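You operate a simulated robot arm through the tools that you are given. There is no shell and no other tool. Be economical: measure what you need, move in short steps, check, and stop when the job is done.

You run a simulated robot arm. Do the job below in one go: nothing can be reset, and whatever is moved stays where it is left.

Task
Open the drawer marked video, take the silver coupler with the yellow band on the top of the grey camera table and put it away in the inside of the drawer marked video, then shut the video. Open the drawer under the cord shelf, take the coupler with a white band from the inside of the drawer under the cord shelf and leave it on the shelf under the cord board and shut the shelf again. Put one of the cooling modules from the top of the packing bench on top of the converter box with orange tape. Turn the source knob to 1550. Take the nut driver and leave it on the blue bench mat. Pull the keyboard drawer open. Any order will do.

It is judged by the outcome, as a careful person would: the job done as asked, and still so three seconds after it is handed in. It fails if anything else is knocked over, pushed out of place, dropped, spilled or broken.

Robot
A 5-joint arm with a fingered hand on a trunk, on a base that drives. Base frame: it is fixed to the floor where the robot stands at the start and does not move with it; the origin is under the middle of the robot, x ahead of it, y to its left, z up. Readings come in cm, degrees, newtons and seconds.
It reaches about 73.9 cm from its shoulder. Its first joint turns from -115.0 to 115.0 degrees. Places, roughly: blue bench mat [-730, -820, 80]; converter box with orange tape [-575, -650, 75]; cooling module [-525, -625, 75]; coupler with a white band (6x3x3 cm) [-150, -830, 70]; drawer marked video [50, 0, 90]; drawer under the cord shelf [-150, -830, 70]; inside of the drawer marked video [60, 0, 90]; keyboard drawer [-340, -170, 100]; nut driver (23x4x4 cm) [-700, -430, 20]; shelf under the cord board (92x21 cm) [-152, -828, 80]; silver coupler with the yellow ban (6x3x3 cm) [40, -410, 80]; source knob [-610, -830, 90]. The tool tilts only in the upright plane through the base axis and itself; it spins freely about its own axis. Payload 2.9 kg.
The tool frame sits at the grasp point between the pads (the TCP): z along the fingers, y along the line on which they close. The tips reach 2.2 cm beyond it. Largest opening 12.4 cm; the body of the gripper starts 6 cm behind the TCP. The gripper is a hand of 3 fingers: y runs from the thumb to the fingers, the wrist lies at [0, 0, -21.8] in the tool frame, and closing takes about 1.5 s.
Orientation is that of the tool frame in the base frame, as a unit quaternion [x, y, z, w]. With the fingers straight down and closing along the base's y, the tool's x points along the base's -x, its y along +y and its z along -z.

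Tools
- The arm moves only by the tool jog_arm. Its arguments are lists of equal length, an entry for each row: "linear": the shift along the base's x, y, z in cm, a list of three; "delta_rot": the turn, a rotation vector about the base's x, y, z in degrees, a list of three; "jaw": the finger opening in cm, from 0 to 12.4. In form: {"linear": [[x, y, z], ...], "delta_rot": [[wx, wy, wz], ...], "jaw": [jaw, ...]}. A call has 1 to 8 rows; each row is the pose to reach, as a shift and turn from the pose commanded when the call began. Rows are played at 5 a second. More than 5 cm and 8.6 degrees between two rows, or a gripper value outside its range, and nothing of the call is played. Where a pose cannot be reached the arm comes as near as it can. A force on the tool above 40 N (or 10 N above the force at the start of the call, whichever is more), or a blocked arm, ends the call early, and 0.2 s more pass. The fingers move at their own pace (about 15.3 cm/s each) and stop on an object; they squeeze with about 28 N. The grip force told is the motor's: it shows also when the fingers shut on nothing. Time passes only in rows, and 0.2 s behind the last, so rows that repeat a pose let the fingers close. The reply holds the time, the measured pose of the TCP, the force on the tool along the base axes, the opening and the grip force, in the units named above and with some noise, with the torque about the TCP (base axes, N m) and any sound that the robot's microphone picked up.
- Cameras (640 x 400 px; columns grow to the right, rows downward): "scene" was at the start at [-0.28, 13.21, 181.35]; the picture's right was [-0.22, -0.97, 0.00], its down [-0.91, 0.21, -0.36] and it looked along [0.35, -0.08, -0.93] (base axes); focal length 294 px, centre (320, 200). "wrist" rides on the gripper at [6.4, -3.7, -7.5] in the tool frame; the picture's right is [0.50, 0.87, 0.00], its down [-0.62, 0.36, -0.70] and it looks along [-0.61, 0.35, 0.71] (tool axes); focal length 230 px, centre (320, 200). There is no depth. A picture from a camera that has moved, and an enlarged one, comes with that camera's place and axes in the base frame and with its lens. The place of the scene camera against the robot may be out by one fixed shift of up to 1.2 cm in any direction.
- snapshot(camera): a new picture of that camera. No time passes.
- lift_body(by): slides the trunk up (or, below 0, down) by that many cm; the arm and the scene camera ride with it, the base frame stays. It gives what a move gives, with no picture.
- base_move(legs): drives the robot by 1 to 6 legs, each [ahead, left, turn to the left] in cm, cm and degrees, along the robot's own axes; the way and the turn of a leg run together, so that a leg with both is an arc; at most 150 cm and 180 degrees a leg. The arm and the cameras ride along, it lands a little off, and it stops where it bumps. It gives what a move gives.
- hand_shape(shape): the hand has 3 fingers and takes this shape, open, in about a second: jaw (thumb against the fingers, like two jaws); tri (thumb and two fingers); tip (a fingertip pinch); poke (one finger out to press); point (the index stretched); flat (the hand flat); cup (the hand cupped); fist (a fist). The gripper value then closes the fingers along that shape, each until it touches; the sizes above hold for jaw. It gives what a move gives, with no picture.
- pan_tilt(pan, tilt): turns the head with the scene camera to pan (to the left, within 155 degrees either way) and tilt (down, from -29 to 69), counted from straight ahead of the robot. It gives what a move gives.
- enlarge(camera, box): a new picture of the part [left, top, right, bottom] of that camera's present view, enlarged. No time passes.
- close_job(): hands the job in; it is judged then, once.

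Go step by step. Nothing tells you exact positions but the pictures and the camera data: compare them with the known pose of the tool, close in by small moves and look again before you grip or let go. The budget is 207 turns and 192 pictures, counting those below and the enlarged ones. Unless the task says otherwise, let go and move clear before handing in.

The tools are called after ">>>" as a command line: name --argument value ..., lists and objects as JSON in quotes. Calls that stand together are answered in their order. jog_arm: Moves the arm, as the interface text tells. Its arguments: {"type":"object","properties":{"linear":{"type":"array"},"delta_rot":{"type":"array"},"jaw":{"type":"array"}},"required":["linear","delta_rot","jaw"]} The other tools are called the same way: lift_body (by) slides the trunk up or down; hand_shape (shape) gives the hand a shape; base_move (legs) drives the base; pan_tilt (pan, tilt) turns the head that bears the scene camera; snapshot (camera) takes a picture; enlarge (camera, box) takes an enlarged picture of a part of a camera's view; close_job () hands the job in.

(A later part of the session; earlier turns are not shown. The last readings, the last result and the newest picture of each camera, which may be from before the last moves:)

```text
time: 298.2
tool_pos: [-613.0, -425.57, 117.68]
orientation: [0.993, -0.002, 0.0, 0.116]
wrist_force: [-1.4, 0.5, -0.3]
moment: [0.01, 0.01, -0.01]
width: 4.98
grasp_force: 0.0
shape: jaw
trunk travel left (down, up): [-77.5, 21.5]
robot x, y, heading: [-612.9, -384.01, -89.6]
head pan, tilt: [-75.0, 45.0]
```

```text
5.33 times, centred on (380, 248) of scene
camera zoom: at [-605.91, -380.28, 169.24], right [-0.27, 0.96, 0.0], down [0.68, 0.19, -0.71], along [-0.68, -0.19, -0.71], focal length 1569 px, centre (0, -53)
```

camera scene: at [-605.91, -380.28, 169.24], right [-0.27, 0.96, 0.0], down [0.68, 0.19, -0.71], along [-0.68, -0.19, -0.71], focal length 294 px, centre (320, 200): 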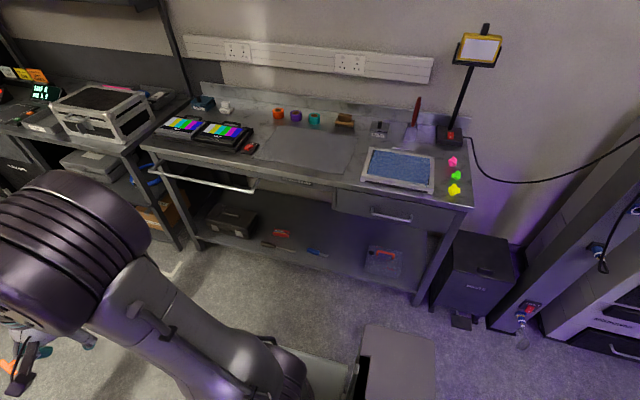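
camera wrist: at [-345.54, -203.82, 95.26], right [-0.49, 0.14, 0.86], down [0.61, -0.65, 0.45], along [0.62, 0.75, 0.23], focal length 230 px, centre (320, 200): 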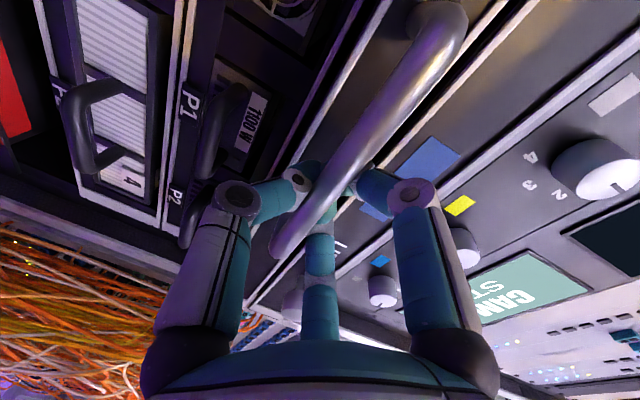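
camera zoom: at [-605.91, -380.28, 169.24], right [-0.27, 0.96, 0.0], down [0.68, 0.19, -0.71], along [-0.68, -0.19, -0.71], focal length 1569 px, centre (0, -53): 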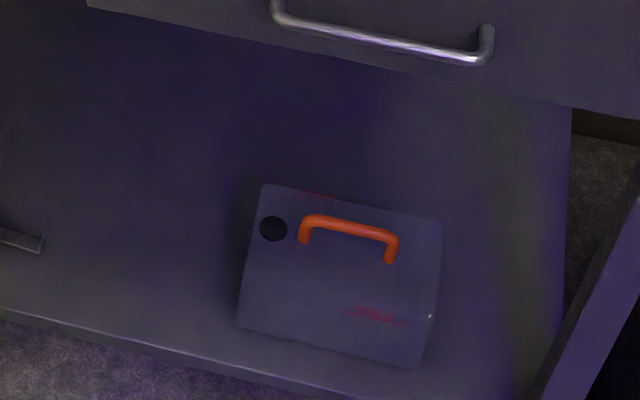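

The nut driver (dark handle, hex socket) lies along y from about -445 to -422 at x≈-702, z≈20 on the low shelf. I'll face the bench and park in front of its handle.

>>> base_move --legs '[[0, 0, -90], [0, 55, 0], [15, 0, 0]]'

>>> lift_body --by -60

>>> pan_tilt --pan 0 --tilt 40

>>> snapshot --camera "scene"

>>> snapshot --camera "wrist"

```text
time: 306.1
tool_pos: [-667.87, -439.4, 117.74]
orientation: [0.704, -0.701, -0.082, 0.082]
wrist_force: [-0.2, 0.3, -0.8]
moment: [-0.01, -0.01, -0.01]
width: 4.99
grasp_force: 0.0
shape: jaw
trunk travel left (down, up): [-77.5, 21.5]
robot x, y, heading: [-626.33, -439.13, -179.3]
head pan, tilt: [-75.0, 45.0]
```

```text
refused: -60 is not a number from -40 to 40
```

```text
time: 307.6
tool_pos: [-667.89, -439.41, 117.58]
orientation: [0.703, -0.701, -0.082, 0.082]
wrist_force: [0.1, -0.5, -0.2]
moment: [0.0, 0.0, -0.01]
width: 4.99
grasp_force: 0.1
shape: jaw
trunk travel left (down, up): [-77.5, 21.5]
robot x, y, heading: [-626.94, -438.93, -179.2]
head pan, tilt: [0.0, 40.0]
```

```text
91 pictures are left
camera scene: at [-628.57, -453.82, 169.96], right [-0.02, 1.0, 0.0], down [0.64, 0.01, -0.77], along [-0.77, -0.01, -0.64], focal length 294 px, centre (320, 200)
```

scene: 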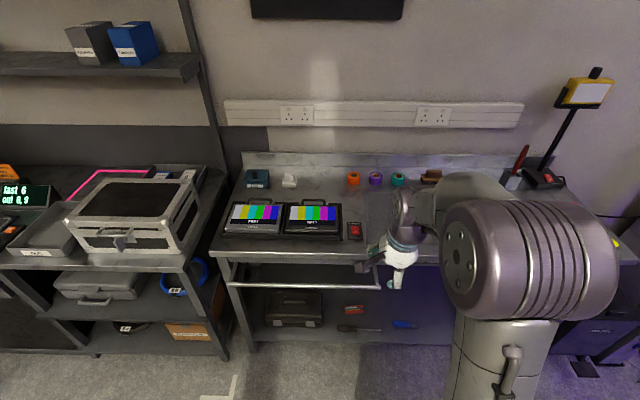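

```text
90 pictures are left
camera wrist: at [-662.55, -445.8, 124.17], right [-0.84, -0.5, 0.2], down [-0.19, 0.62, 0.77], along [-0.51, 0.61, -0.61], focal length 230 px, centre (320, 200)
```

wrist: 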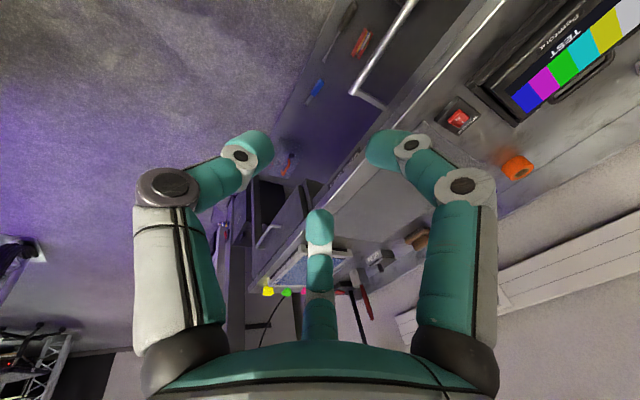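

A towel-like rail runs along the bench front above. The hand is clear of it, so I'll lower the trunk in two steps.

>>> lift_body --by -40

>>> lift_body --by -28

>>> snapshot --camera "scene"

>>> snapshot --camera "wrist"

```text
time: 311.4
tool_pos: [-667.86, -439.42, 77.72]
orientation: [0.703, -0.701, -0.082, 0.082]
wrist_force: [-0.6, 0.0, -0.5]
moment: [-0.01, -0.03, -0.01]
width: 4.97
grasp_force: 0.0
shape: jaw
trunk travel left (down, up): [-37.5, 61.5]
robot x, y, heading: [-626.77, -439.28, -178.9]
head pan, tilt: [0.0, 40.0]
```

```text
time: 314.2
tool_pos: [-668.02, -439.31, 49.71]
orientation: [0.704, -0.701, -0.082, 0.082]
wrist_force: [0.1, -0.2, -0.4]
moment: [0.04, 0.0, 0.01]
width: 4.99
grasp_force: 0.1
shape: jaw
trunk travel left (down, up): [-9.5, 89.5]
robot x, y, heading: [-626.54, -439.49, -179.1]
head pan, tilt: [0.0, 40.0]
```

```text
89 pictures are left
camera scene: at [-628.58, -453.82, 101.97], right [-0.02, 1.0, 0.0], down [0.64, 0.01, -0.77], along [-0.77, -0.01, -0.64], focal length 294 px, centre (320, 200)
```

scene: 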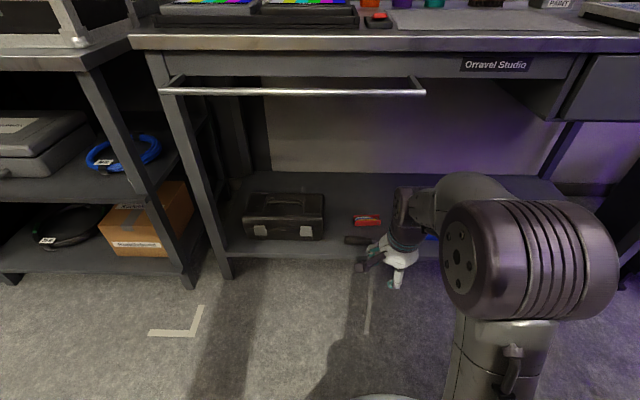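

```text
88 pictures are left
camera wrist: at [-662.55, -445.8, 56.17], right [-0.84, -0.5, 0.2], down [-0.19, 0.62, 0.77], along [-0.51, 0.61, -0.61], focal length 230 px, centre (320, 200)
```

wrist: 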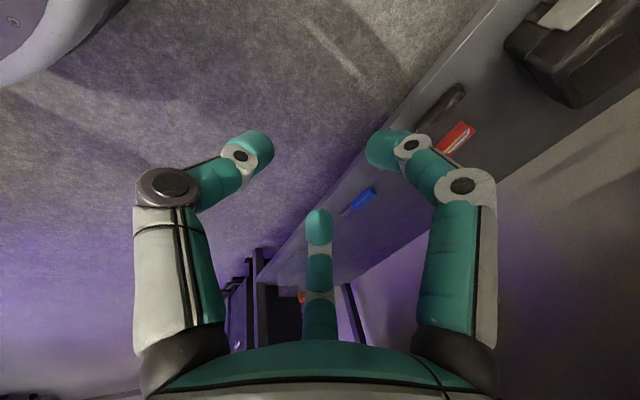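

The handle centre is at about (-701.7, -441, 20). I'll lower the hand in front of the shelf, then drive closer.

>>> jog_arm --linear '[[0, 0, -4], [0, 0, -8], [0, -0.5, -12], [0, -1, -16], [0, -1.5, -20], [0, -1.5, -21]]' --delta_rot '[[0, 0, 0], [0, 0, 0], [0, 0, 0], [0, 0, 0], [0, 0, 0], [0, 0, 0]]' --jaw '[6, 7, 7, 7, 7, 7]'

>>> base_move --legs '[[22, 0, 0]]'

>>> snapshot --camera "scene"

>>> snapshot --camera "wrist"

```text
time: 315.6
tool_pos: [-668.0, -440.83, 28.58]
orientation: [0.704, -0.701, -0.08, 0.086]
wrist_force: [0.1, -1.0, -0.3]
moment: [0.01, 0.01, 0.0]
width: 6.96
grasp_force: 0.0
shape: jaw
trunk travel left (down, up): [-9.5, 89.5]
robot x, y, heading: [-626.48, -439.61, -178.9]
head pan, tilt: [0.0, 40.0]
```

```text
time: 317.3
tool_pos: [-689.85, -440.41, 28.68]
orientation: [-0.7, 0.705, 0.08, -0.085]
wrist_force: [-0.1, 0.4, -0.4]
moment: [0.0, -0.04, 0.0]
width: 6.98
grasp_force: 0.0
shape: jaw
trunk travel left (down, up): [-9.5, 89.5]
robot x, y, heading: [-648.51, -438.96, -179.9]
head pan, tilt: [0.0, 40.0]
```

```text
87 pictures are left
camera scene: at [-650.7, -454.01, 101.96], right [0.0, 1.0, 0.0], down [0.64, 0.0, -0.77], along [-0.77, 0.0, -0.64], focal length 294 px, centre (320, 200)
```

scene: 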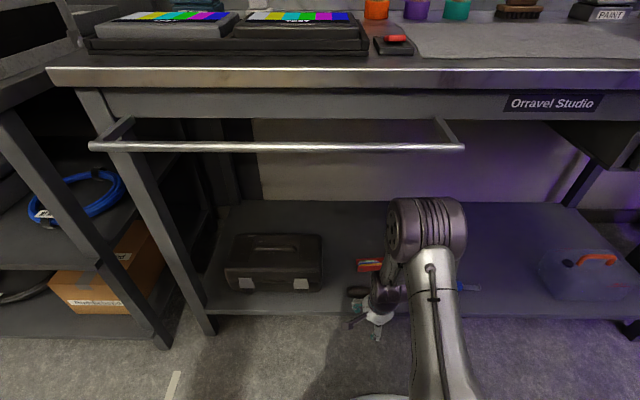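

```text
86 pictures are left
camera wrist: at [-684.5, -446.87, 35.18], right [-0.85, -0.49, 0.2], down [-0.18, 0.62, 0.76], along [-0.5, 0.61, -0.62], focal length 230 px, centre (320, 200)
```

wrist: 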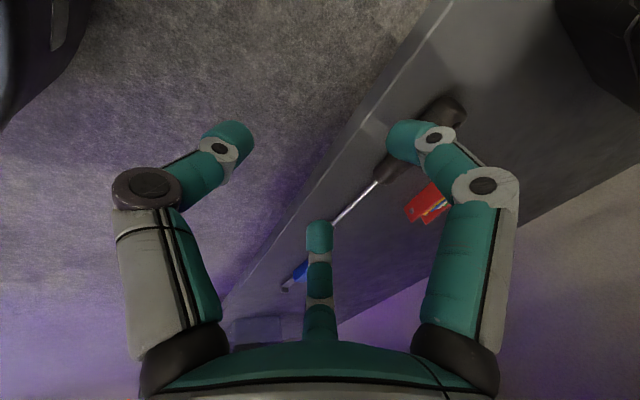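

Handle confirmed at (-701.9, -441.5). Move over it, then down.

>>> jog_arm --linear '[[-4, 0, 0], [-8, -0.3, 0], [-12, -0.6, 0], [-12, -0.6, -2.5], [-12, -0.6, -4.5]]' --delta_rot '[[0, 0, 0], [0, 0, 0], [0, 0, 0], [0, 0, 0], [0, 0, 0]]' --jaw '[7, 7, 7, 7, 7]'

>>> snapshot --camera "wrist"

>>> enlarge --camera "scene" --box '[320, 180, 480, 320]'

```text
time: 318.5
tool_pos: [-701.87, -440.96, 24.17]
orientation: [-0.7, 0.705, 0.08, -0.086]
wrist_force: [0.3, 0.3, -0.1]
moment: [0.01, -0.01, -0.01]
width: 6.98
grasp_force: 0.0
shape: jaw
trunk travel left (down, up): [-9.5, 89.5]
robot x, y, heading: [-648.21, -439.15, -179.4]
head pan, tilt: [0.0, 40.0]
```

```text
85 pictures are left
camera wrist: at [-696.58, -447.44, 30.73], right [-0.85, -0.49, 0.21], down [-0.18, 0.63, 0.76], along [-0.5, 0.61, -0.62], focal length 230 px, centre (320, 200)
```

wrist: 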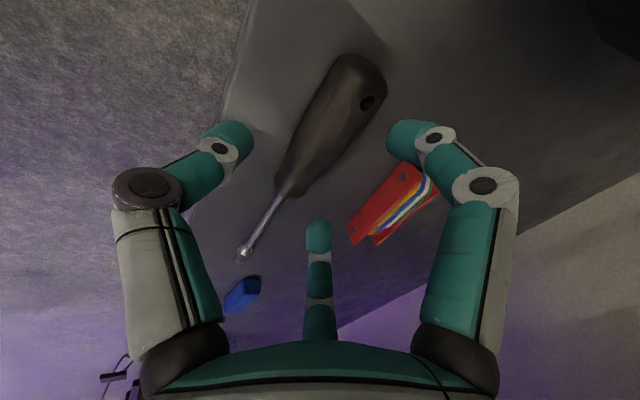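

```text
2.86 times, centred on (400, 250) of scene
camera zoom: at [-650.7, -454.01, 101.97], right [0.0, 1.0, 0.0], down [0.64, 0.0, -0.77], along [-0.77, 0.0, -0.64], focal length 840 px, centre (91, 57)
```

zoom: 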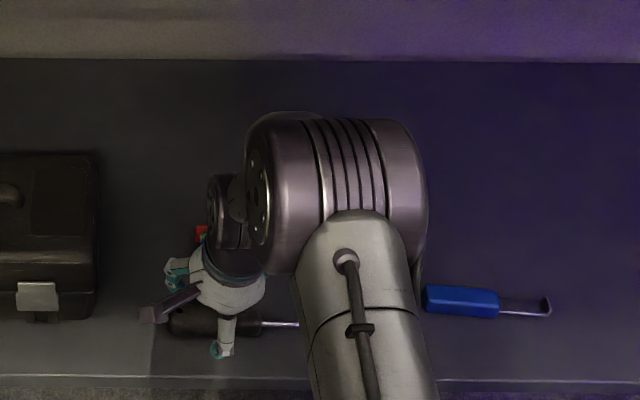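

Good alignment. Down 3 cm and close.

>>> jog_arm --linear '[[-0.3, -0.5, -1.5], [-0.4, -0.8, -2.8], [-0.4, -0.8, -2.8], [-0.4, -0.8, -2.8], [-0.4, -0.8, -2.8], [-0.4, -0.8, -2.8], [-0.4, -0.8, -2.8]]' --delta_rot '[[0, 0, 0], [0, 0, 0], [0, 0, 0], [0, 0, 0], [0, 0, 0], [0, 0, 0], [0, 0, 0]]' --jaw '[7, 7, 5, 3, 1.5, 1, 1]'

>>> snapshot --camera "wrist"

```text
time: 320.1
tool_pos: [-702.38, -441.89, 21.68]
orientation: [-0.7, 0.704, 0.081, -0.09]
wrist_force: [-5.1, 0.4, 35.8]
moment: [0.25, 0.75, 0.1]
width: 1.58
grasp_force: 0.1
shape: jaw
trunk travel left (down, up): [-9.5, 89.5]
robot x, y, heading: [-648.54, -439.62, -179.7]
head pan, tilt: [0.0, 40.0]
```

```text
83 pictures are left
camera wrist: at [-696.9, -448.26, 28.19], right [-0.84, -0.49, 0.21], down [-0.17, 0.63, 0.76], along [-0.51, 0.6, -0.62], focal length 230 px, centre (320, 200)
```

wrist: 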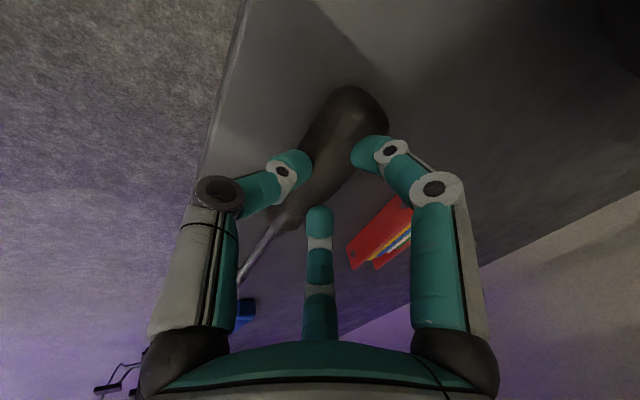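

The fingertips press on the shelf. I'll rise slightly and finish closing.

>>> jog_arm --linear '[[0, 0, 0.5], [0, 0, 0.5], [0, 0, 0.5], [0, 0, 0.5], [0, 0, 0.5]]' --delta_rot '[[0, 0, 0], [0, 0, 0], [0, 0, 0], [0, 0, 0], [0, 0, 0]]' --jaw '[0, 0, 0, 0, 0]'

>>> snapshot --camera "wrist"

```text
time: 321.3
tool_pos: [-702.08, -441.79, 21.79]
orientation: [-0.7, 0.705, 0.08, -0.086]
wrist_force: [1.1, -1.2, -0.1]
moment: [-0.01, 0.02, 0.02]
width: 0.02
grasp_force: 28.1
shape: jaw
trunk travel left (down, up): [-9.5, 89.5]
robot x, y, heading: [-648.37, -439.66, -179.8]
head pan, tilt: [0.0, 40.0]
```

```text
82 pictures are left
camera wrist: at [-696.82, -448.2, 28.36], right [-0.85, -0.49, 0.21], down [-0.18, 0.63, 0.76], along [-0.5, 0.6, -0.62], focal length 230 px, centre (320, 200)
```

wrist: 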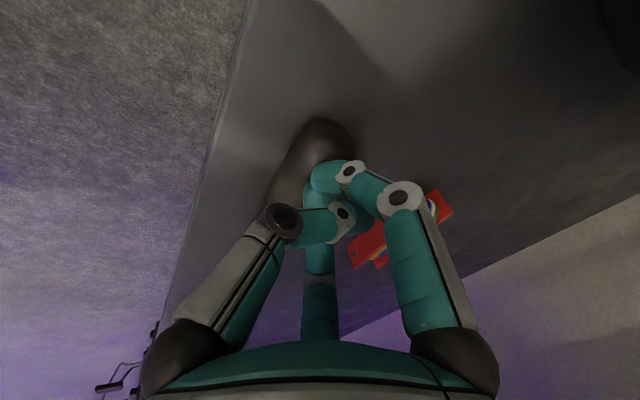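

The fingers shut above the handle. I'll open, rise, and re-measure.

>>> jog_arm --linear '[[0, 0, 1], [0, 0, 3], [0, 0, 5], [0, 0, 5], [0, 0, 5]]' --delta_rot '[[0, 0, 0], [0, 0, 0], [0, 0, 0], [0, 0, 0], [0, 0, 0]]' --jaw '[2, 4, 6, 7, 7]'

>>> snapshot --camera "wrist"

>>> enlarge --camera "scene" --box '[320, 220, 480, 320]'

```text
time: 322.5
tool_pos: [-702.33, -441.96, 26.81]
orientation: [-0.7, 0.705, 0.077, -0.086]
wrist_force: [-0.3, 1.1, 0.6]
moment: [0.01, 0.03, 0.01]
width: 6.95
grasp_force: 0.0
shape: jaw
trunk travel left (down, up): [-9.5, 89.5]
robot x, y, heading: [-648.54, -439.83, -179.7]
head pan, tilt: [0.0, 40.0]
```

```text
81 pictures are left
camera wrist: at [-696.96, -448.22, 33.37], right [-0.85, -0.49, 0.21], down [-0.18, 0.63, 0.76], along [-0.5, 0.6, -0.62], focal length 230 px, centre (320, 200)
```

wrist: 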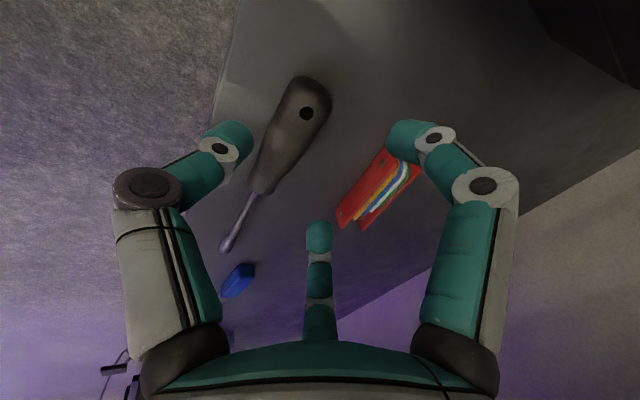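

```text
4.00 times, centred on (400, 270) of scene
camera zoom: at [-650.7, -454.01, 101.96], right [0.0, 1.0, 0.0], down [0.64, 0.0, -0.77], along [-0.77, 0.0, -0.64], focal length 1177 px, centre (0, -80)
```

zoom: 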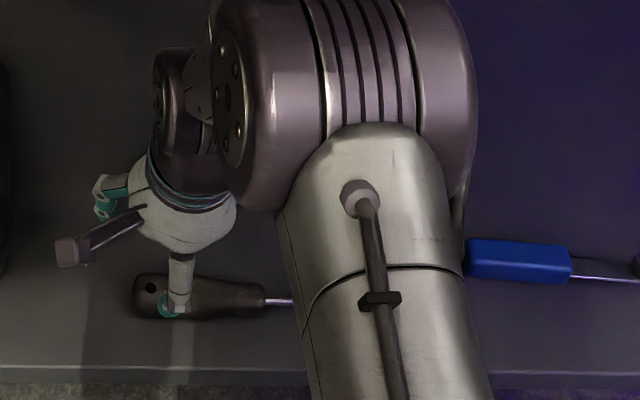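

The handle is thin (~3 cm) and still lies at x≈-702, y≈-440. I'll make the hand vertical, then descend until the tips touch the shelf.

>>> jog_arm --linear '[[0, 0.8, 0], [0.2, 1.6, 0]]' --delta_rot '[[0, -6.5, 0], [0, -13, 0]]' --jaw '[6, 6]'

>>> snapshot --camera "wrist"

```text
time: 323.1
tool_pos: [-702.09, -440.16, 26.78]
orientation: [-0.705, 0.709, 0.001, -0.001]
wrist_force: [0.1, 0.3, -0.2]
moment: [0.08, 0.02, 0.04]
width: 6.04
grasp_force: 0.1
shape: jaw
trunk travel left (down, up): [-9.5, 89.5]
robot x, y, heading: [-648.48, -439.23, -179.9]
head pan, tilt: [0.0, 40.0]
```

```text
79 pictures are left
camera wrist: at [-698.32, -446.75, 34.32], right [-0.87, -0.49, 0.01], down [-0.35, 0.62, 0.7], along [-0.35, 0.61, -0.71], focal length 230 px, centre (320, 200)
```

wrist: 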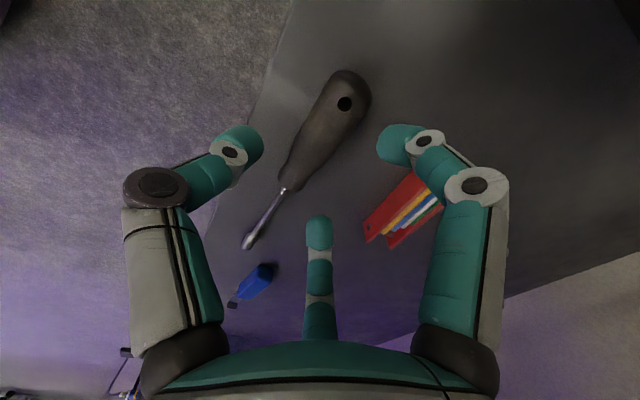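

Well centred. Descending to contact.

>>> jog_arm --linear '[[0, -0.3, -2], [0, -0.5, -4], [0, -0.5, -4.8], [0, -0.5, -5.3], [0, -0.5, -5.8], [0, -0.5, -6.3]]' --delta_rot '[[0, 0, 0], [0, 0, 0], [0, 0, 0], [0, 0, 0], [0, 0, 0], [0, 0, 0]]' --jaw '[6, 6, 6, 6, 6, 6]'

>>> snapshot --camera "wrist"

```text
time: 324.5
tool_pos: [-701.78, -440.7, 20.3]
orientation: [-0.704, 0.71, 0.0, 0.0]
wrist_force: [-0.6, -0.5, -0.4]
moment: [0.01, 0.01, -0.01]
width: 6.0
grasp_force: 0.0
shape: jaw
trunk travel left (down, up): [-9.5, 89.5]
robot x, y, heading: [-648.34, -439.46, -179.9]
head pan, tilt: [0.0, 40.0]
```

```text
78 pictures are left
camera wrist: at [-698.23, -447.15, 27.85], right [-0.87, -0.49, 0.0], down [-0.35, 0.62, 0.7], along [-0.34, 0.61, -0.71], focal length 230 px, centre (320, 200)
```

wrist: 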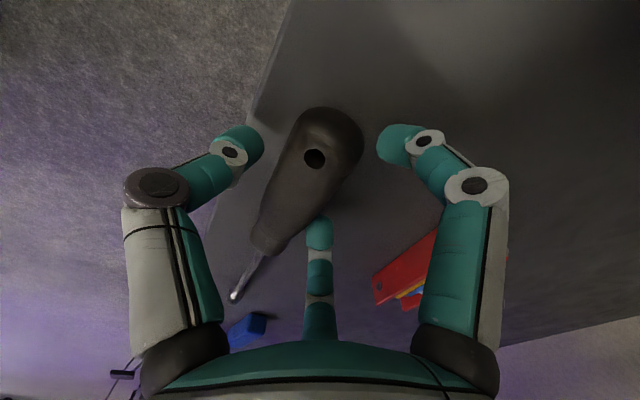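

>>> jog_arm --linear '[[0, 0, -0.4], [0, 0, -0.4], [0, 0, -0.4], [0, 0, -0.4], [0, 0, -0.4], [0, 0, -0.4], [0, 0, -0.4], [0, 0, -0.4]]' --delta_rot '[[0, 0, 0], [0, 0, 0], [0, 0, 0], [0, 0, 0], [0, 0, 0], [0, 0, 0], [0, 0, 0], [0, 0, 0]]' --jaw '[5, 4, 3, 2, 1, 0.5, 0.5, 0.5]'

>>> snapshot --camera "wrist"

```text
time: 326.3
tool_pos: [-702.15, -440.94, 20.19]
orientation: [-0.704, 0.711, 0.003, -0.003]
wrist_force: [0.1, -0.6, 0.5]
moment: [0.01, 0.01, 0.01]
width: 3.32
grasp_force: 28.0
shape: jaw
trunk travel left (down, up): [-9.5, 89.5]
robot x, y, heading: [-648.58, -439.3, -180.0]
head pan, tilt: [0.0, 40.0]
```

```text
77 pictures are left
camera wrist: at [-698.35, -447.21, 27.62], right [-0.87, -0.49, 0.01], down [-0.35, 0.62, 0.7], along [-0.35, 0.61, -0.71], focal length 230 px, centre (320, 200)
```

wrist: 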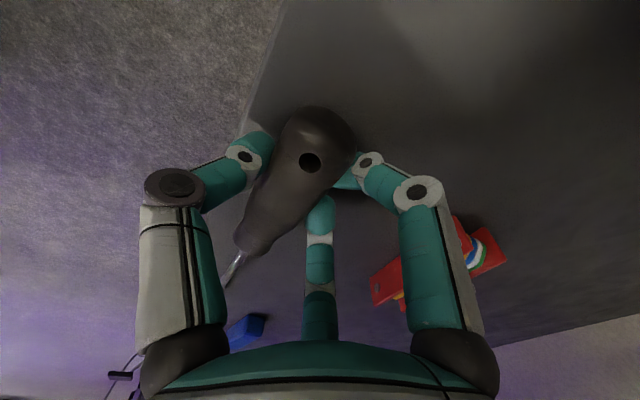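

Handle gripped (3.3 cm). Lift a little and back out from under the bench.

>>> jog_arm --linear '[[0, 0, 2], [0, 0, 4], [0, 0, 6]]' --delta_rot '[[0, 0, 0], [0, 0, 0], [0, 0, 0]]' --jaw '[0.5, 0.5, 0.5]'

>>> base_move --legs '[[-28, 0, 0]]'

>>> snapshot --camera "wrist"

>>> snapshot --camera "scene"

```text
time: 327.1
tool_pos: [-702.06, -440.61, 26.08]
orientation: [-0.704, 0.71, 0.003, -0.002]
wrist_force: [-0.8, -0.2, -0.8]
moment: [-0.11, 0.03, -0.01]
width: 3.21
grasp_force: 27.8
shape: jaw
trunk travel left (down, up): [-9.5, 89.5]
robot x, y, heading: [-648.79, -439.78, -180.0]
head pan, tilt: [0.0, 40.0]
```

```text
time: 329.1
tool_pos: [-674.47, -440.51, 26.16]
orientation: [-0.703, 0.711, 0.003, -0.003]
wrist_force: [0.1, -0.2, -1.2]
moment: [-0.09, 0.04, 0.02]
width: 3.16
grasp_force: 28.4
shape: jaw
trunk travel left (down, up): [-9.5, 89.5]
robot x, y, heading: [-620.92, -439.45, -180.1]
head pan, tilt: [0.0, 40.0]
```

```text
76 pictures are left
camera wrist: at [-670.8, -446.9, 33.57], right [-0.87, -0.49, 0.01], down [-0.34, 0.62, 0.7], along [-0.35, 0.61, -0.71], focal length 230 px, centre (320, 200)
```

wrist: 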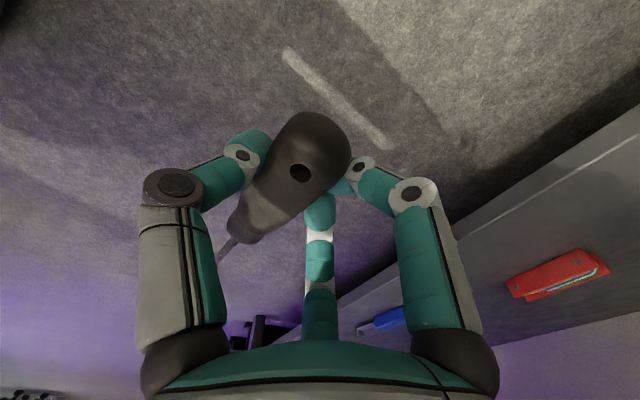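

```text
75 pictures are left
camera scene: at [-623.17, -453.94, 101.96], right [0.0, 1.0, 0.0], down [0.64, 0.0, -0.77], along [-0.77, 0.0, -0.64], focal length 294 px, centre (320, 200)
```

scene: 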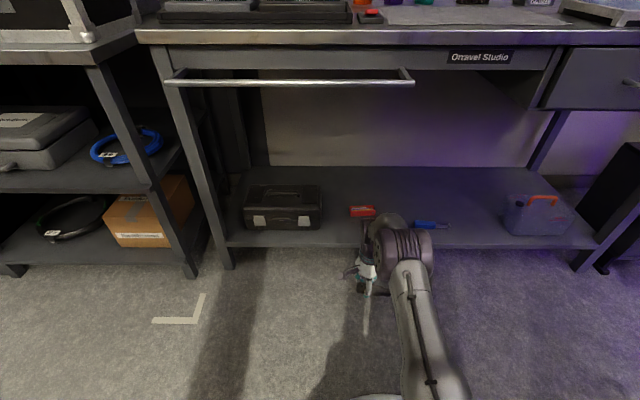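

The nut driver is held. I'll raise the trunk, fold the arm, turn south and drive toward the mat corner.

>>> lift_body --by 40

>>> lift_body --by 30

>>> jog_arm --linear '[[2, 0, 3], [4, 0, 6], [6, 0, 9], [8, 0, 12], [10, 0, 15], [12, 0, 18], [13, 0, 20]]' --delta_rot '[[0, 0, 0], [0, 0, 0], [0, 0, 0], [0, 0, 0], [0, 0, 0], [0, 0, 0], [0, 0, 0]]' --jaw '[0.5, 0.5, 0.5, 0.5, 0.5, 0.5, 0.5]'

>>> base_move --legs '[[0, 0, 90], [130, 0, 0]]'

>>> pan_tilt --pan 0 --tilt 30

>>> snapshot --camera "scene"

```text
time: 332.9
tool_pos: [-674.48, -440.51, 66.0]
orientation: [-0.703, 0.711, 0.002, -0.003]
wrist_force: [-0.1, -0.7, -0.7]
moment: [-0.1, -0.01, 0.01]
width: 3.18
grasp_force: 27.8
shape: jaw
trunk travel left (down, up): [-49.5, 49.5]
robot x, y, heading: [-620.81, -439.25, -180.1]
head pan, tilt: [0.0, 40.0]
```

```text
time: 335.9
tool_pos: [-674.43, -440.35, 96.06]
orientation: [-0.703, 0.711, 0.002, -0.002]
wrist_force: [0.2, -0.3, -2.1]
moment: [-0.09, 0.0, 0.01]
width: 3.17
grasp_force: 27.4
shape: jaw
trunk travel left (down, up): [-79.5, 19.5]
robot x, y, heading: [-621.04, -439.61, -179.9]
head pan, tilt: [0.0, 40.0]
```

```text
time: 337.5
tool_pos: [-661.43, -440.32, 116.04]
orientation: [-0.702, 0.712, 0.003, -0.002]
wrist_force: [-0.6, -0.5, -1.2]
moment: [-0.1, 0.06, -0.03]
width: 3.11
grasp_force: 28.0
shape: jaw
trunk travel left (down, up): [-79.5, 19.5]
robot x, y, heading: [-620.97, -439.1, -179.7]
head pan, tilt: [0.0, 40.0]
```

```text
time: 347.8
tool_pos: [-629.26, -611.08, 116.06]
orientation: [0.999, -0.033, 0.0, 0.004]
wrist_force: [0.2, 0.0, -0.8]
moment: [-0.04, -0.14, 0.02]
width: 3.09
grasp_force: 28.1
shape: jaw
trunk travel left (down, up): [-79.5, 19.5]
robot x, y, heading: [-627.78, -570.68, -93.2]
head pan, tilt: [0.0, 40.0]
```

```text
time: 348.5
tool_pos: [-629.38, -611.09, 116.0]
orientation: [0.999, -0.034, -0.001, 0.004]
wrist_force: [0.2, -0.2, -0.7]
moment: [-0.04, -0.11, 0.03]
width: 3.13
grasp_force: 28.3
shape: jaw
trunk travel left (down, up): [-79.5, 19.5]
robot x, y, heading: [-627.85, -570.5, -93.3]
head pan, tilt: [0.0, 30.0]
```

```text
74 pictures are left
camera scene: at [-613.44, -574.43, 173.49], right [-1.0, 0.05, 0.0], down [0.03, 0.5, -0.87], along [-0.05, -0.86, -0.5], focal length 294 px, centre (320, 200)
```

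scene: 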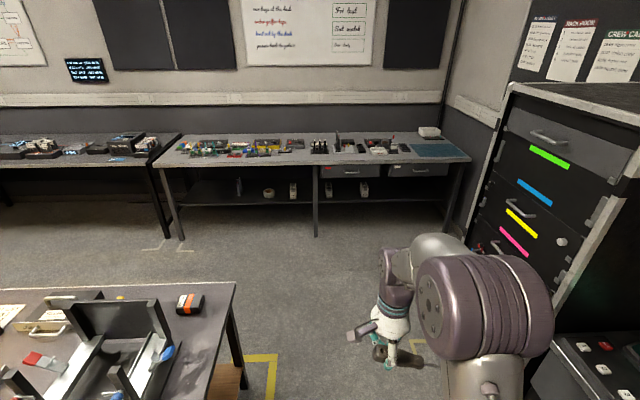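

The blue mat is on the back bench near x -705…-757, y -795…-835. I'll drive to y≈-747 and strafe right in front of it.

>>> base_move --legs '[[0, 0, 3.2], [120, 0, 0], [54, 0, 0]]'

>>> pan_tilt --pan -50 --tilt 40

>>> snapshot --camera "scene"

```text
time: 357.8
tool_pos: [-624.57, -785.61, 116.04]
orientation: [1.0, 0.002, 0.0, 0.003]
wrist_force: [0.1, 0.4, -1.4]
moment: [0.01, -0.12, -0.01]
width: 3.11
grasp_force: 27.8
shape: jaw
trunk travel left (down, up): [-79.5, 19.5]
robot x, y, heading: [-626.25, -745.22, -89.0]
head pan, tilt: [0.0, 30.0]
```

```text
time: 358.9
tool_pos: [-624.42, -785.69, 115.98]
orientation: [1.0, 0.002, 0.0, 0.003]
wrist_force: [-0.1, 0.0, -1.1]
moment: [-0.05, -0.13, -0.01]
width: 3.14
grasp_force: 27.8
shape: jaw
trunk travel left (down, up): [-79.5, 19.5]
robot x, y, heading: [-626.21, -745.19, -89.0]
head pan, tilt: [-50.0, 40.0]
```

```text
73 pictures are left
camera scene: at [-617.94, -744.57, 171.97], right [-0.66, 0.75, 0.0], down [0.48, 0.42, -0.77], along [-0.58, -0.5, -0.64], focal length 294 px, centre (320, 200)
```

scene: 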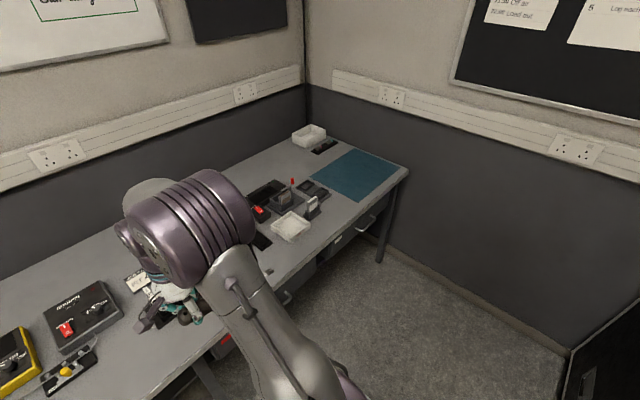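

The mat spans about x -712…-750, y -796…-828. I'll strafe right so the driver hangs in line with it.

>>> base_move --legs '[[0, -96, 0]]'

>>> pan_tilt --pan 0 --tilt 50

>>> snapshot --camera "scene"

>>> snapshot --camera "wrist"

```text
time: 363.9
tool_pos: [-718.94, -788.09, 116.0]
orientation: [1.0, 0.011, 0.001, 0.004]
wrist_force: [0.1, 0.2, -1.0]
moment: [0.0, -0.07, 0.0]
width: 3.1
grasp_force: 28.4
shape: jaw
trunk travel left (down, up): [-79.5, 19.5]
robot x, y, heading: [-721.03, -747.35, -87.9]
head pan, tilt: [-50.0, 40.0]
```

```text
time: 365.1
tool_pos: [-718.96, -788.09, 116.1]
orientation: [1.0, 0.01, 0.0, 0.003]
wrist_force: [-0.6, -0.7, -0.4]
moment: [0.01, -0.1, 0.0]
width: 3.11
grasp_force: 28.1
shape: jaw
trunk travel left (down, up): [-79.5, 19.5]
robot x, y, heading: [-721.05, -748.01, -88.2]
head pan, tilt: [0.0, 50.0]
```

```text
72 pictures are left
camera scene: at [-706.48, -748.86, 170.55], right [-1.0, -0.03, 0.0], down [-0.03, 0.77, -0.64], along [0.02, -0.64, -0.77], focal length 294 px, centre (320, 200)
```

scene: 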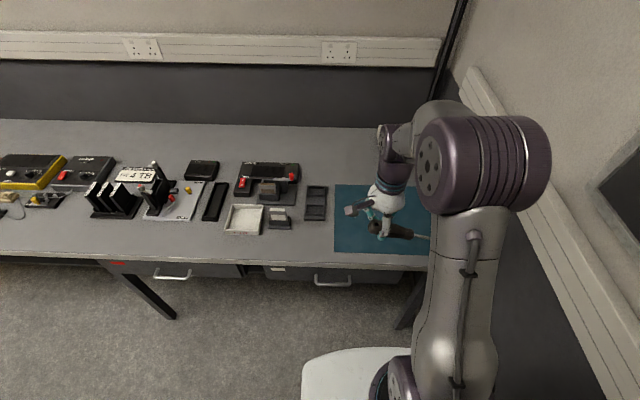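

```text
71 pictures are left
camera wrist: at [-712.61, -784.22, 123.55], right [0.52, -0.86, 0.01], down [-0.61, -0.36, 0.7], along [-0.6, -0.37, -0.71], focal length 230 px, centre (320, 200)
```

wrist: 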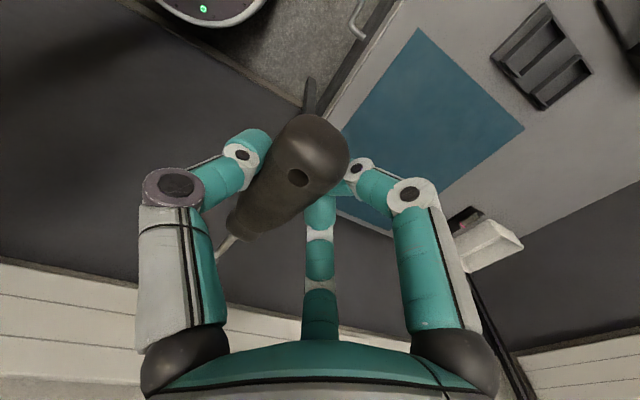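

I need the robot closer: drive 11 cm ahead and lower the trunk 12 cm, then reach over the mat.

>>> base_move --legs '[[11, 0, -1]]'

>>> lift_body --by -12

>>> jog_arm --linear '[[-1, -3, 0], [-2, -6, -1], [-3, -9, -3], [-3.5, -12, -6], [-3.5, -12, -10]]' --delta_rot '[[0, 0, 0], [0, 0, 0], [0, 0, 0], [0, 0, 0], [0, 0, 0]]' --jaw '[0.5, 0.5, 0.5, 0.5, 0.5]'

>>> snapshot --camera "wrist"

>>> snapshot --camera "scene"

```text
time: 366.3
tool_pos: [-719.51, -799.18, 115.95]
orientation: [1.0, 0.001, 0.0, 0.003]
wrist_force: [0.5, -0.8, -1.4]
moment: [0.0, -0.11, -0.03]
width: 3.13
grasp_force: 28.8
shape: jaw
trunk travel left (down, up): [-79.5, 19.5]
robot x, y, heading: [-720.95, -758.71, -89.3]
head pan, tilt: [0.0, 50.0]
```

```text
time: 367.8
tool_pos: [-719.49, -799.0, 104.02]
orientation: [1.0, 0.001, 0.0, 0.004]
wrist_force: [0.1, -0.1, -1.1]
moment: [-0.04, -0.09, 0.03]
width: 3.14
grasp_force: 27.8
shape: jaw
trunk travel left (down, up): [-67.5, 31.5]
robot x, y, heading: [-721.09, -758.57, -89.1]
head pan, tilt: [0.0, 50.0]
```

```text
time: 369.0
tool_pos: [-723.22, -810.96, 94.13]
orientation: [1.0, 0.001, 0.0, 0.004]
wrist_force: [-0.4, -0.3, -0.6]
moment: [-0.02, -0.1, 0.02]
width: 3.12
grasp_force: 28.2
shape: jaw
trunk travel left (down, up): [-67.5, 31.5]
robot x, y, heading: [-721.13, -758.47, -89.3]
head pan, tilt: [0.0, 50.0]
```

```text
70 pictures are left
camera wrist: at [-716.8, -807.27, 101.63], right [0.5, -0.87, 0.01], down [-0.62, -0.35, 0.7], along [-0.61, -0.36, -0.71], focal length 230 px, centre (320, 200)
```

wrist: 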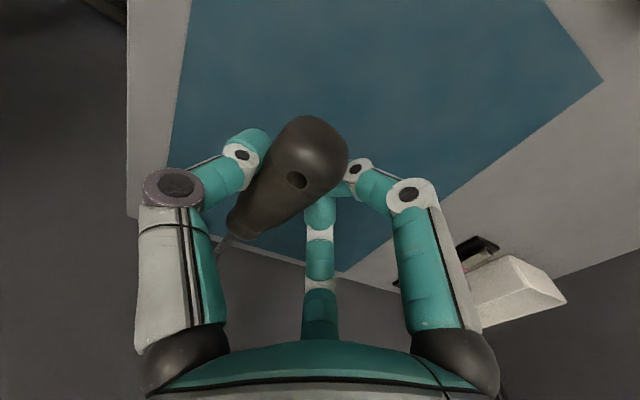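

```text
69 pictures are left
camera scene: at [-706.24, -760.17, 158.55], right [-1.0, -0.01, 0.0], down [-0.01, 0.77, -0.64], along [0.01, -0.64, -0.77], focal length 294 px, centre (320, 200)
```

scene: 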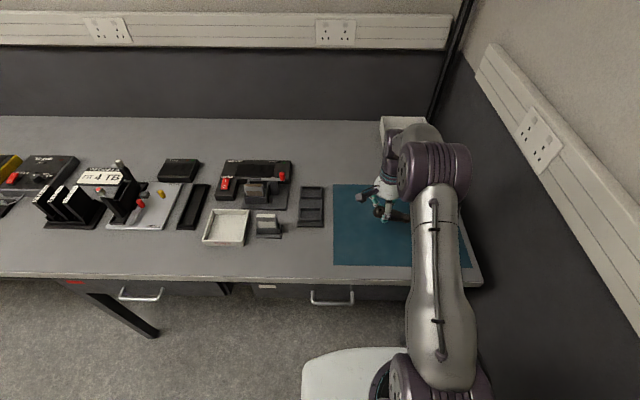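

Over the mat. Lower until contact.

>>> jog_arm --linear '[[0, 0, -3], [0, 0, -5], [0, 0, -6], [0, 0, -7], [0, 0, -7.7], [0, 0, -8.4], [0, 0, -9.1], [0, 0, -9.8]]' --delta_rot '[[0, 0, 0], [0, 0, 0], [0, 0, 0], [0, 0, 0], [0, 0, 0], [0, 0, 0], [0, 0, 0], [0, 0, 0]]' --jaw '[0.5, 0.5, 0.5, 0.5, 0.5, 0.5, 0.5, 0.5]'

>>> snapshot --camera "wrist"

```text
time: 370.8
tool_pos: [-723.11, -811.11, 84.29]
orientation: [1.0, 0.0, -0.001, 0.003]
wrist_force: [1.5, -1.0, 0.3]
moment: [-0.01, 0.12, 0.02]
width: 3.12
grasp_force: 28.3
shape: jaw
trunk travel left (down, up): [-67.5, 31.5]
robot x, y, heading: [-721.0, -759.08, -89.3]
head pan, tilt: [0.0, 50.0]
```

```text
68 pictures are left
camera wrist: at [-716.65, -807.33, 91.72], right [0.5, -0.87, 0.01], down [-0.62, -0.35, 0.7], along [-0.61, -0.36, -0.71], focal length 230 px, centre (320, 200)
```

wrist: 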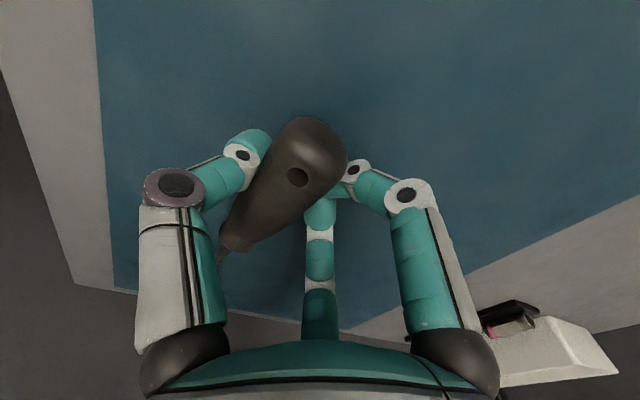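

>>> jog_arm --linear '[[0, 0, -0.4], [0, 0, -0.8], [0, 0, -1.2]]' --delta_rot '[[0, 0, 0], [0, 0, 0], [0, 0, 0]]' --jaw '[0.5, 0.5, 0.5]'

```text
time: 371.6
tool_pos: [-722.83, -811.16, 83.01]
orientation: [1.0, 0.0, 0.0, 0.004]
wrist_force: [-0.5, 0.5, 1.3]
moment: [0.03, 0.26, 0.0]
width: 3.15
grasp_force: 28.8
shape: jaw
trunk travel left (down, up): [-67.5, 31.5]
robot x, y, heading: [-721.05, -758.51, -89.2]
head pan, tilt: [0.0, 50.0]
```

The socket tip touches first. Continue gently.

>>> jog_arm --linear '[[0, 0, -0.4], [0, 0, -0.8], [0, 0, -1.2], [0, 0, -1.6]]' --delta_rot '[[0, 0, 0], [0, 0, 0], [0, 0, 0], [0, 0, 0]]' --jaw '[0.5, 0.5, 0.5, 0.5]'

>>> snapshot --camera "wrist"

```text
time: 372.5
tool_pos: [-723.01, -811.23, 82.25]
orientation: [1.0, 0.001, -0.001, 0.01]
wrist_force: [1.1, 6.0, 25.2]
moment: [0.83, 0.19, -0.09]
width: 3.44
grasp_force: 28.1
shape: jaw
trunk travel left (down, up): [-67.5, 31.5]
robot x, y, heading: [-721.04, -758.64, -89.0]
head pan, tilt: [0.0, 50.0]
stopped in row 4: the force on the tool passed its limit at 44 N (the readings are from after the stop); the commanded pose is now the measured one
```

```text
67 pictures are left
camera wrist: at [-716.49, -807.45, 89.78], right [0.5, -0.86, 0.02], down [-0.62, -0.34, 0.71], along [-0.61, -0.37, -0.71], focal length 230 px, centre (320, 200)
```

wrist: 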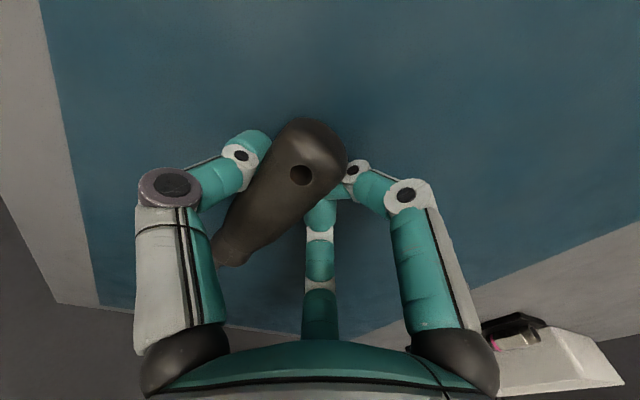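

Touched down on the mat. Release with a slight rise and lift away.

>>> jog_arm --linear '[[0, 0, 0.3], [0, 0, 0.3], [0, 0, 0.3], [0, 0, 0.3], [0, 0, 3], [0, 0, 7], [0, 0, 11], [0, 0, 15]]' --delta_rot '[[0, 0, 0], [0, 0, 0], [0, 0, 0], [0, 0, 0], [0, 0, 0], [0, 0, 0], [0, 0, 0], [0, 0, 0]]' --jaw '[4.5, 6, 6, 6, 6, 6, 6, 6]'

>>> snapshot --camera "wrist"

```text
time: 374.3
tool_pos: [-723.12, -811.55, 97.16]
orientation: [1.0, 0.001, 0.001, 0.007]
wrist_force: [0.8, 0.5, 0.0]
moment: [0.01, 0.0, 0.0]
width: 5.95
grasp_force: 0.0
shape: jaw
trunk travel left (down, up): [-67.5, 31.5]
robot x, y, heading: [-720.98, -759.01, -89.1]
head pan, tilt: [0.0, 50.0]
```

```text
66 pictures are left
camera wrist: at [-716.63, -807.77, 104.54], right [0.5, -0.86, 0.01], down [-0.62, -0.35, 0.71], along [-0.61, -0.36, -0.71], focal length 230 px, centre (320, 200)
```

wrist: 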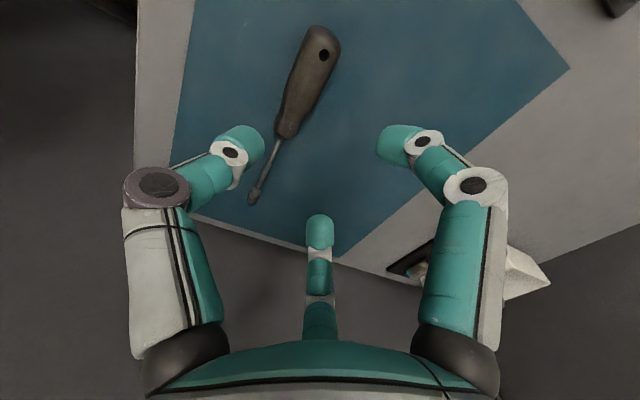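

The nut driver rests fully on the mat. Now I'll go to the source knob near (-610, -830).

>>> jog_arm --linear '[[0, 3, 4], [0, 6, 8], [0, 9, 12], [0, 12, 15]]' --delta_rot '[[0, 0, 0], [0, 0, 0], [0, 0, 0], [0, 0, 0]]' --jaw '[6, 6, 6, 6]'

>>> base_move --legs '[[-6, 0, 0], [0, 110, -1]]'

>>> snapshot --camera "scene"

```text
time: 375.3
tool_pos: [-722.74, -799.52, 111.94]
orientation: [1.0, 0.001, 0.0, 0.008]
wrist_force: [1.1, 0.0, 0.1]
moment: [-0.03, 0.01, 0.0]
width: 5.95
grasp_force: 0.1
shape: jaw
trunk travel left (down, up): [-67.5, 31.5]
robot x, y, heading: [-721.26, -758.39, -89.0]
head pan, tilt: [0.0, 50.0]
```

```text
time: 381.5
tool_pos: [-611.83, -791.75, 111.85]
orientation: [1.0, 0.008, 0.0, 0.007]
wrist_force: [0.6, 0.4, 0.1]
moment: [0.0, 0.02, 0.03]
width: 5.95
grasp_force: 0.0
shape: jaw
trunk travel left (down, up): [-67.5, 31.5]
robot x, y, heading: [-610.64, -750.82, -88.3]
head pan, tilt: [0.0, 50.0]
```

```text
65 pictures are left
camera scene: at [-595.77, -752.06, 158.54], right [-1.0, -0.03, 0.0], down [-0.02, 0.77, -0.64], along [0.02, -0.64, -0.77], focal length 294 px, centre (320, 200)
```

scene: 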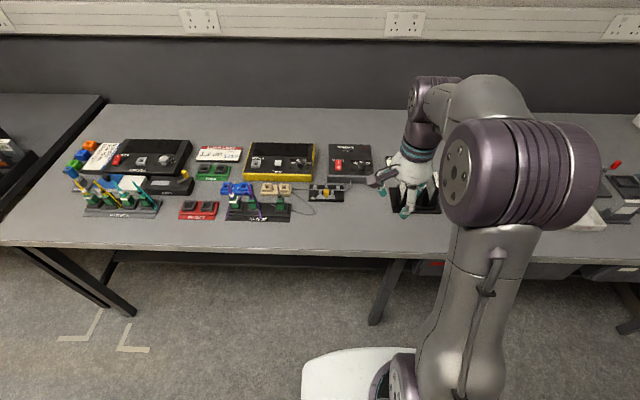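

>>> enlarge --camera "scene" --box '[220, 130, 400, 230]'

>>> enlarge --camera "scene" --box '[60, 130, 240, 230]'

```text
3.56 times, centred on (310, 180) of scene
camera zoom: at [-595.77, -752.06, 158.54], right [-1.0, -0.03, 0.0], down [-0.02, 0.77, -0.64], along [0.02, -0.64, -0.77], focal length 1046 px, centre (356, 271)
```

zoom: 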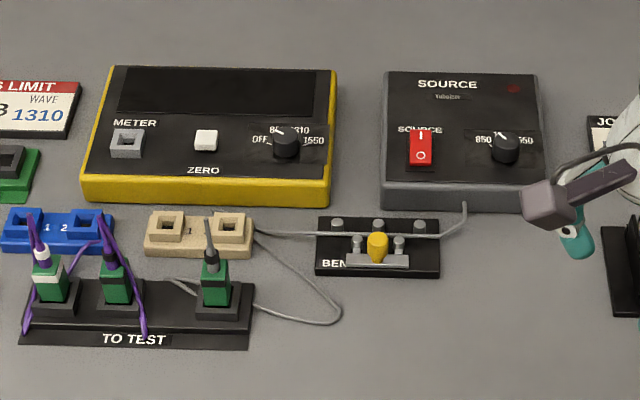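

```text
3.56 times, centred on (150, 180) of scene
camera zoom: at [-595.77, -752.06, 158.54], right [-1.0, -0.03, 0.0], down [-0.02, 0.77, -0.64], along [0.02, -0.64, -0.77], focal length 1046 px, centre (924, 271)
```

zoom: 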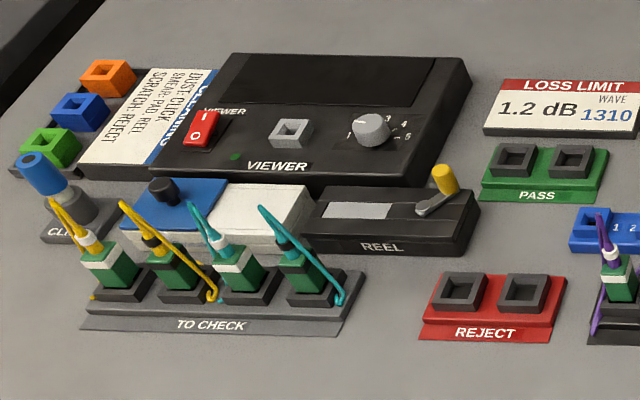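

The source box has a small knob with 850 … 1550 around it. I'll zoom in on the pointer.

>>> enlarge --camera "scene" --box '[340, 155, 388, 185]'

>>> snapshot --camera "wrist"

```text
13.33 times, centred on (364, 170) of scene
camera zoom: at [-595.77, -752.06, 158.54], right [-1.0, -0.03, 0.0], down [-0.02, 0.77, -0.64], along [0.02, -0.64, -0.77], focal length 3922 px, centre (-267, 600)
```

zoom: 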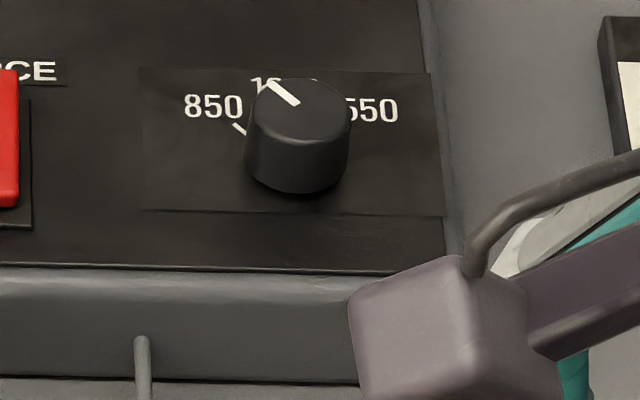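

```text
61 pictures are left
camera wrist: at [-605.41, -787.89, 119.3], right [0.51, -0.86, 0.01], down [-0.61, -0.35, 0.71], along [-0.6, -0.37, -0.71], focal length 230 px, centre (320, 200)
```

wrist: 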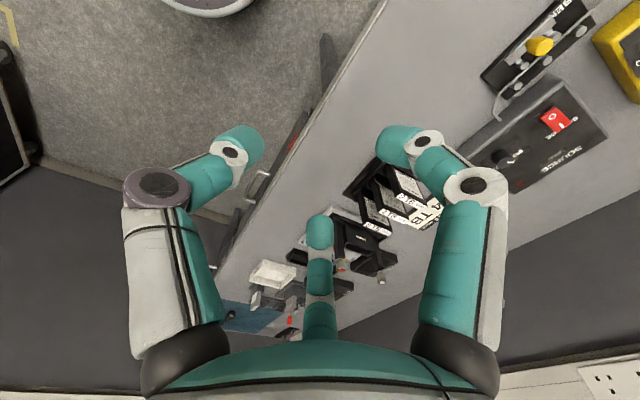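

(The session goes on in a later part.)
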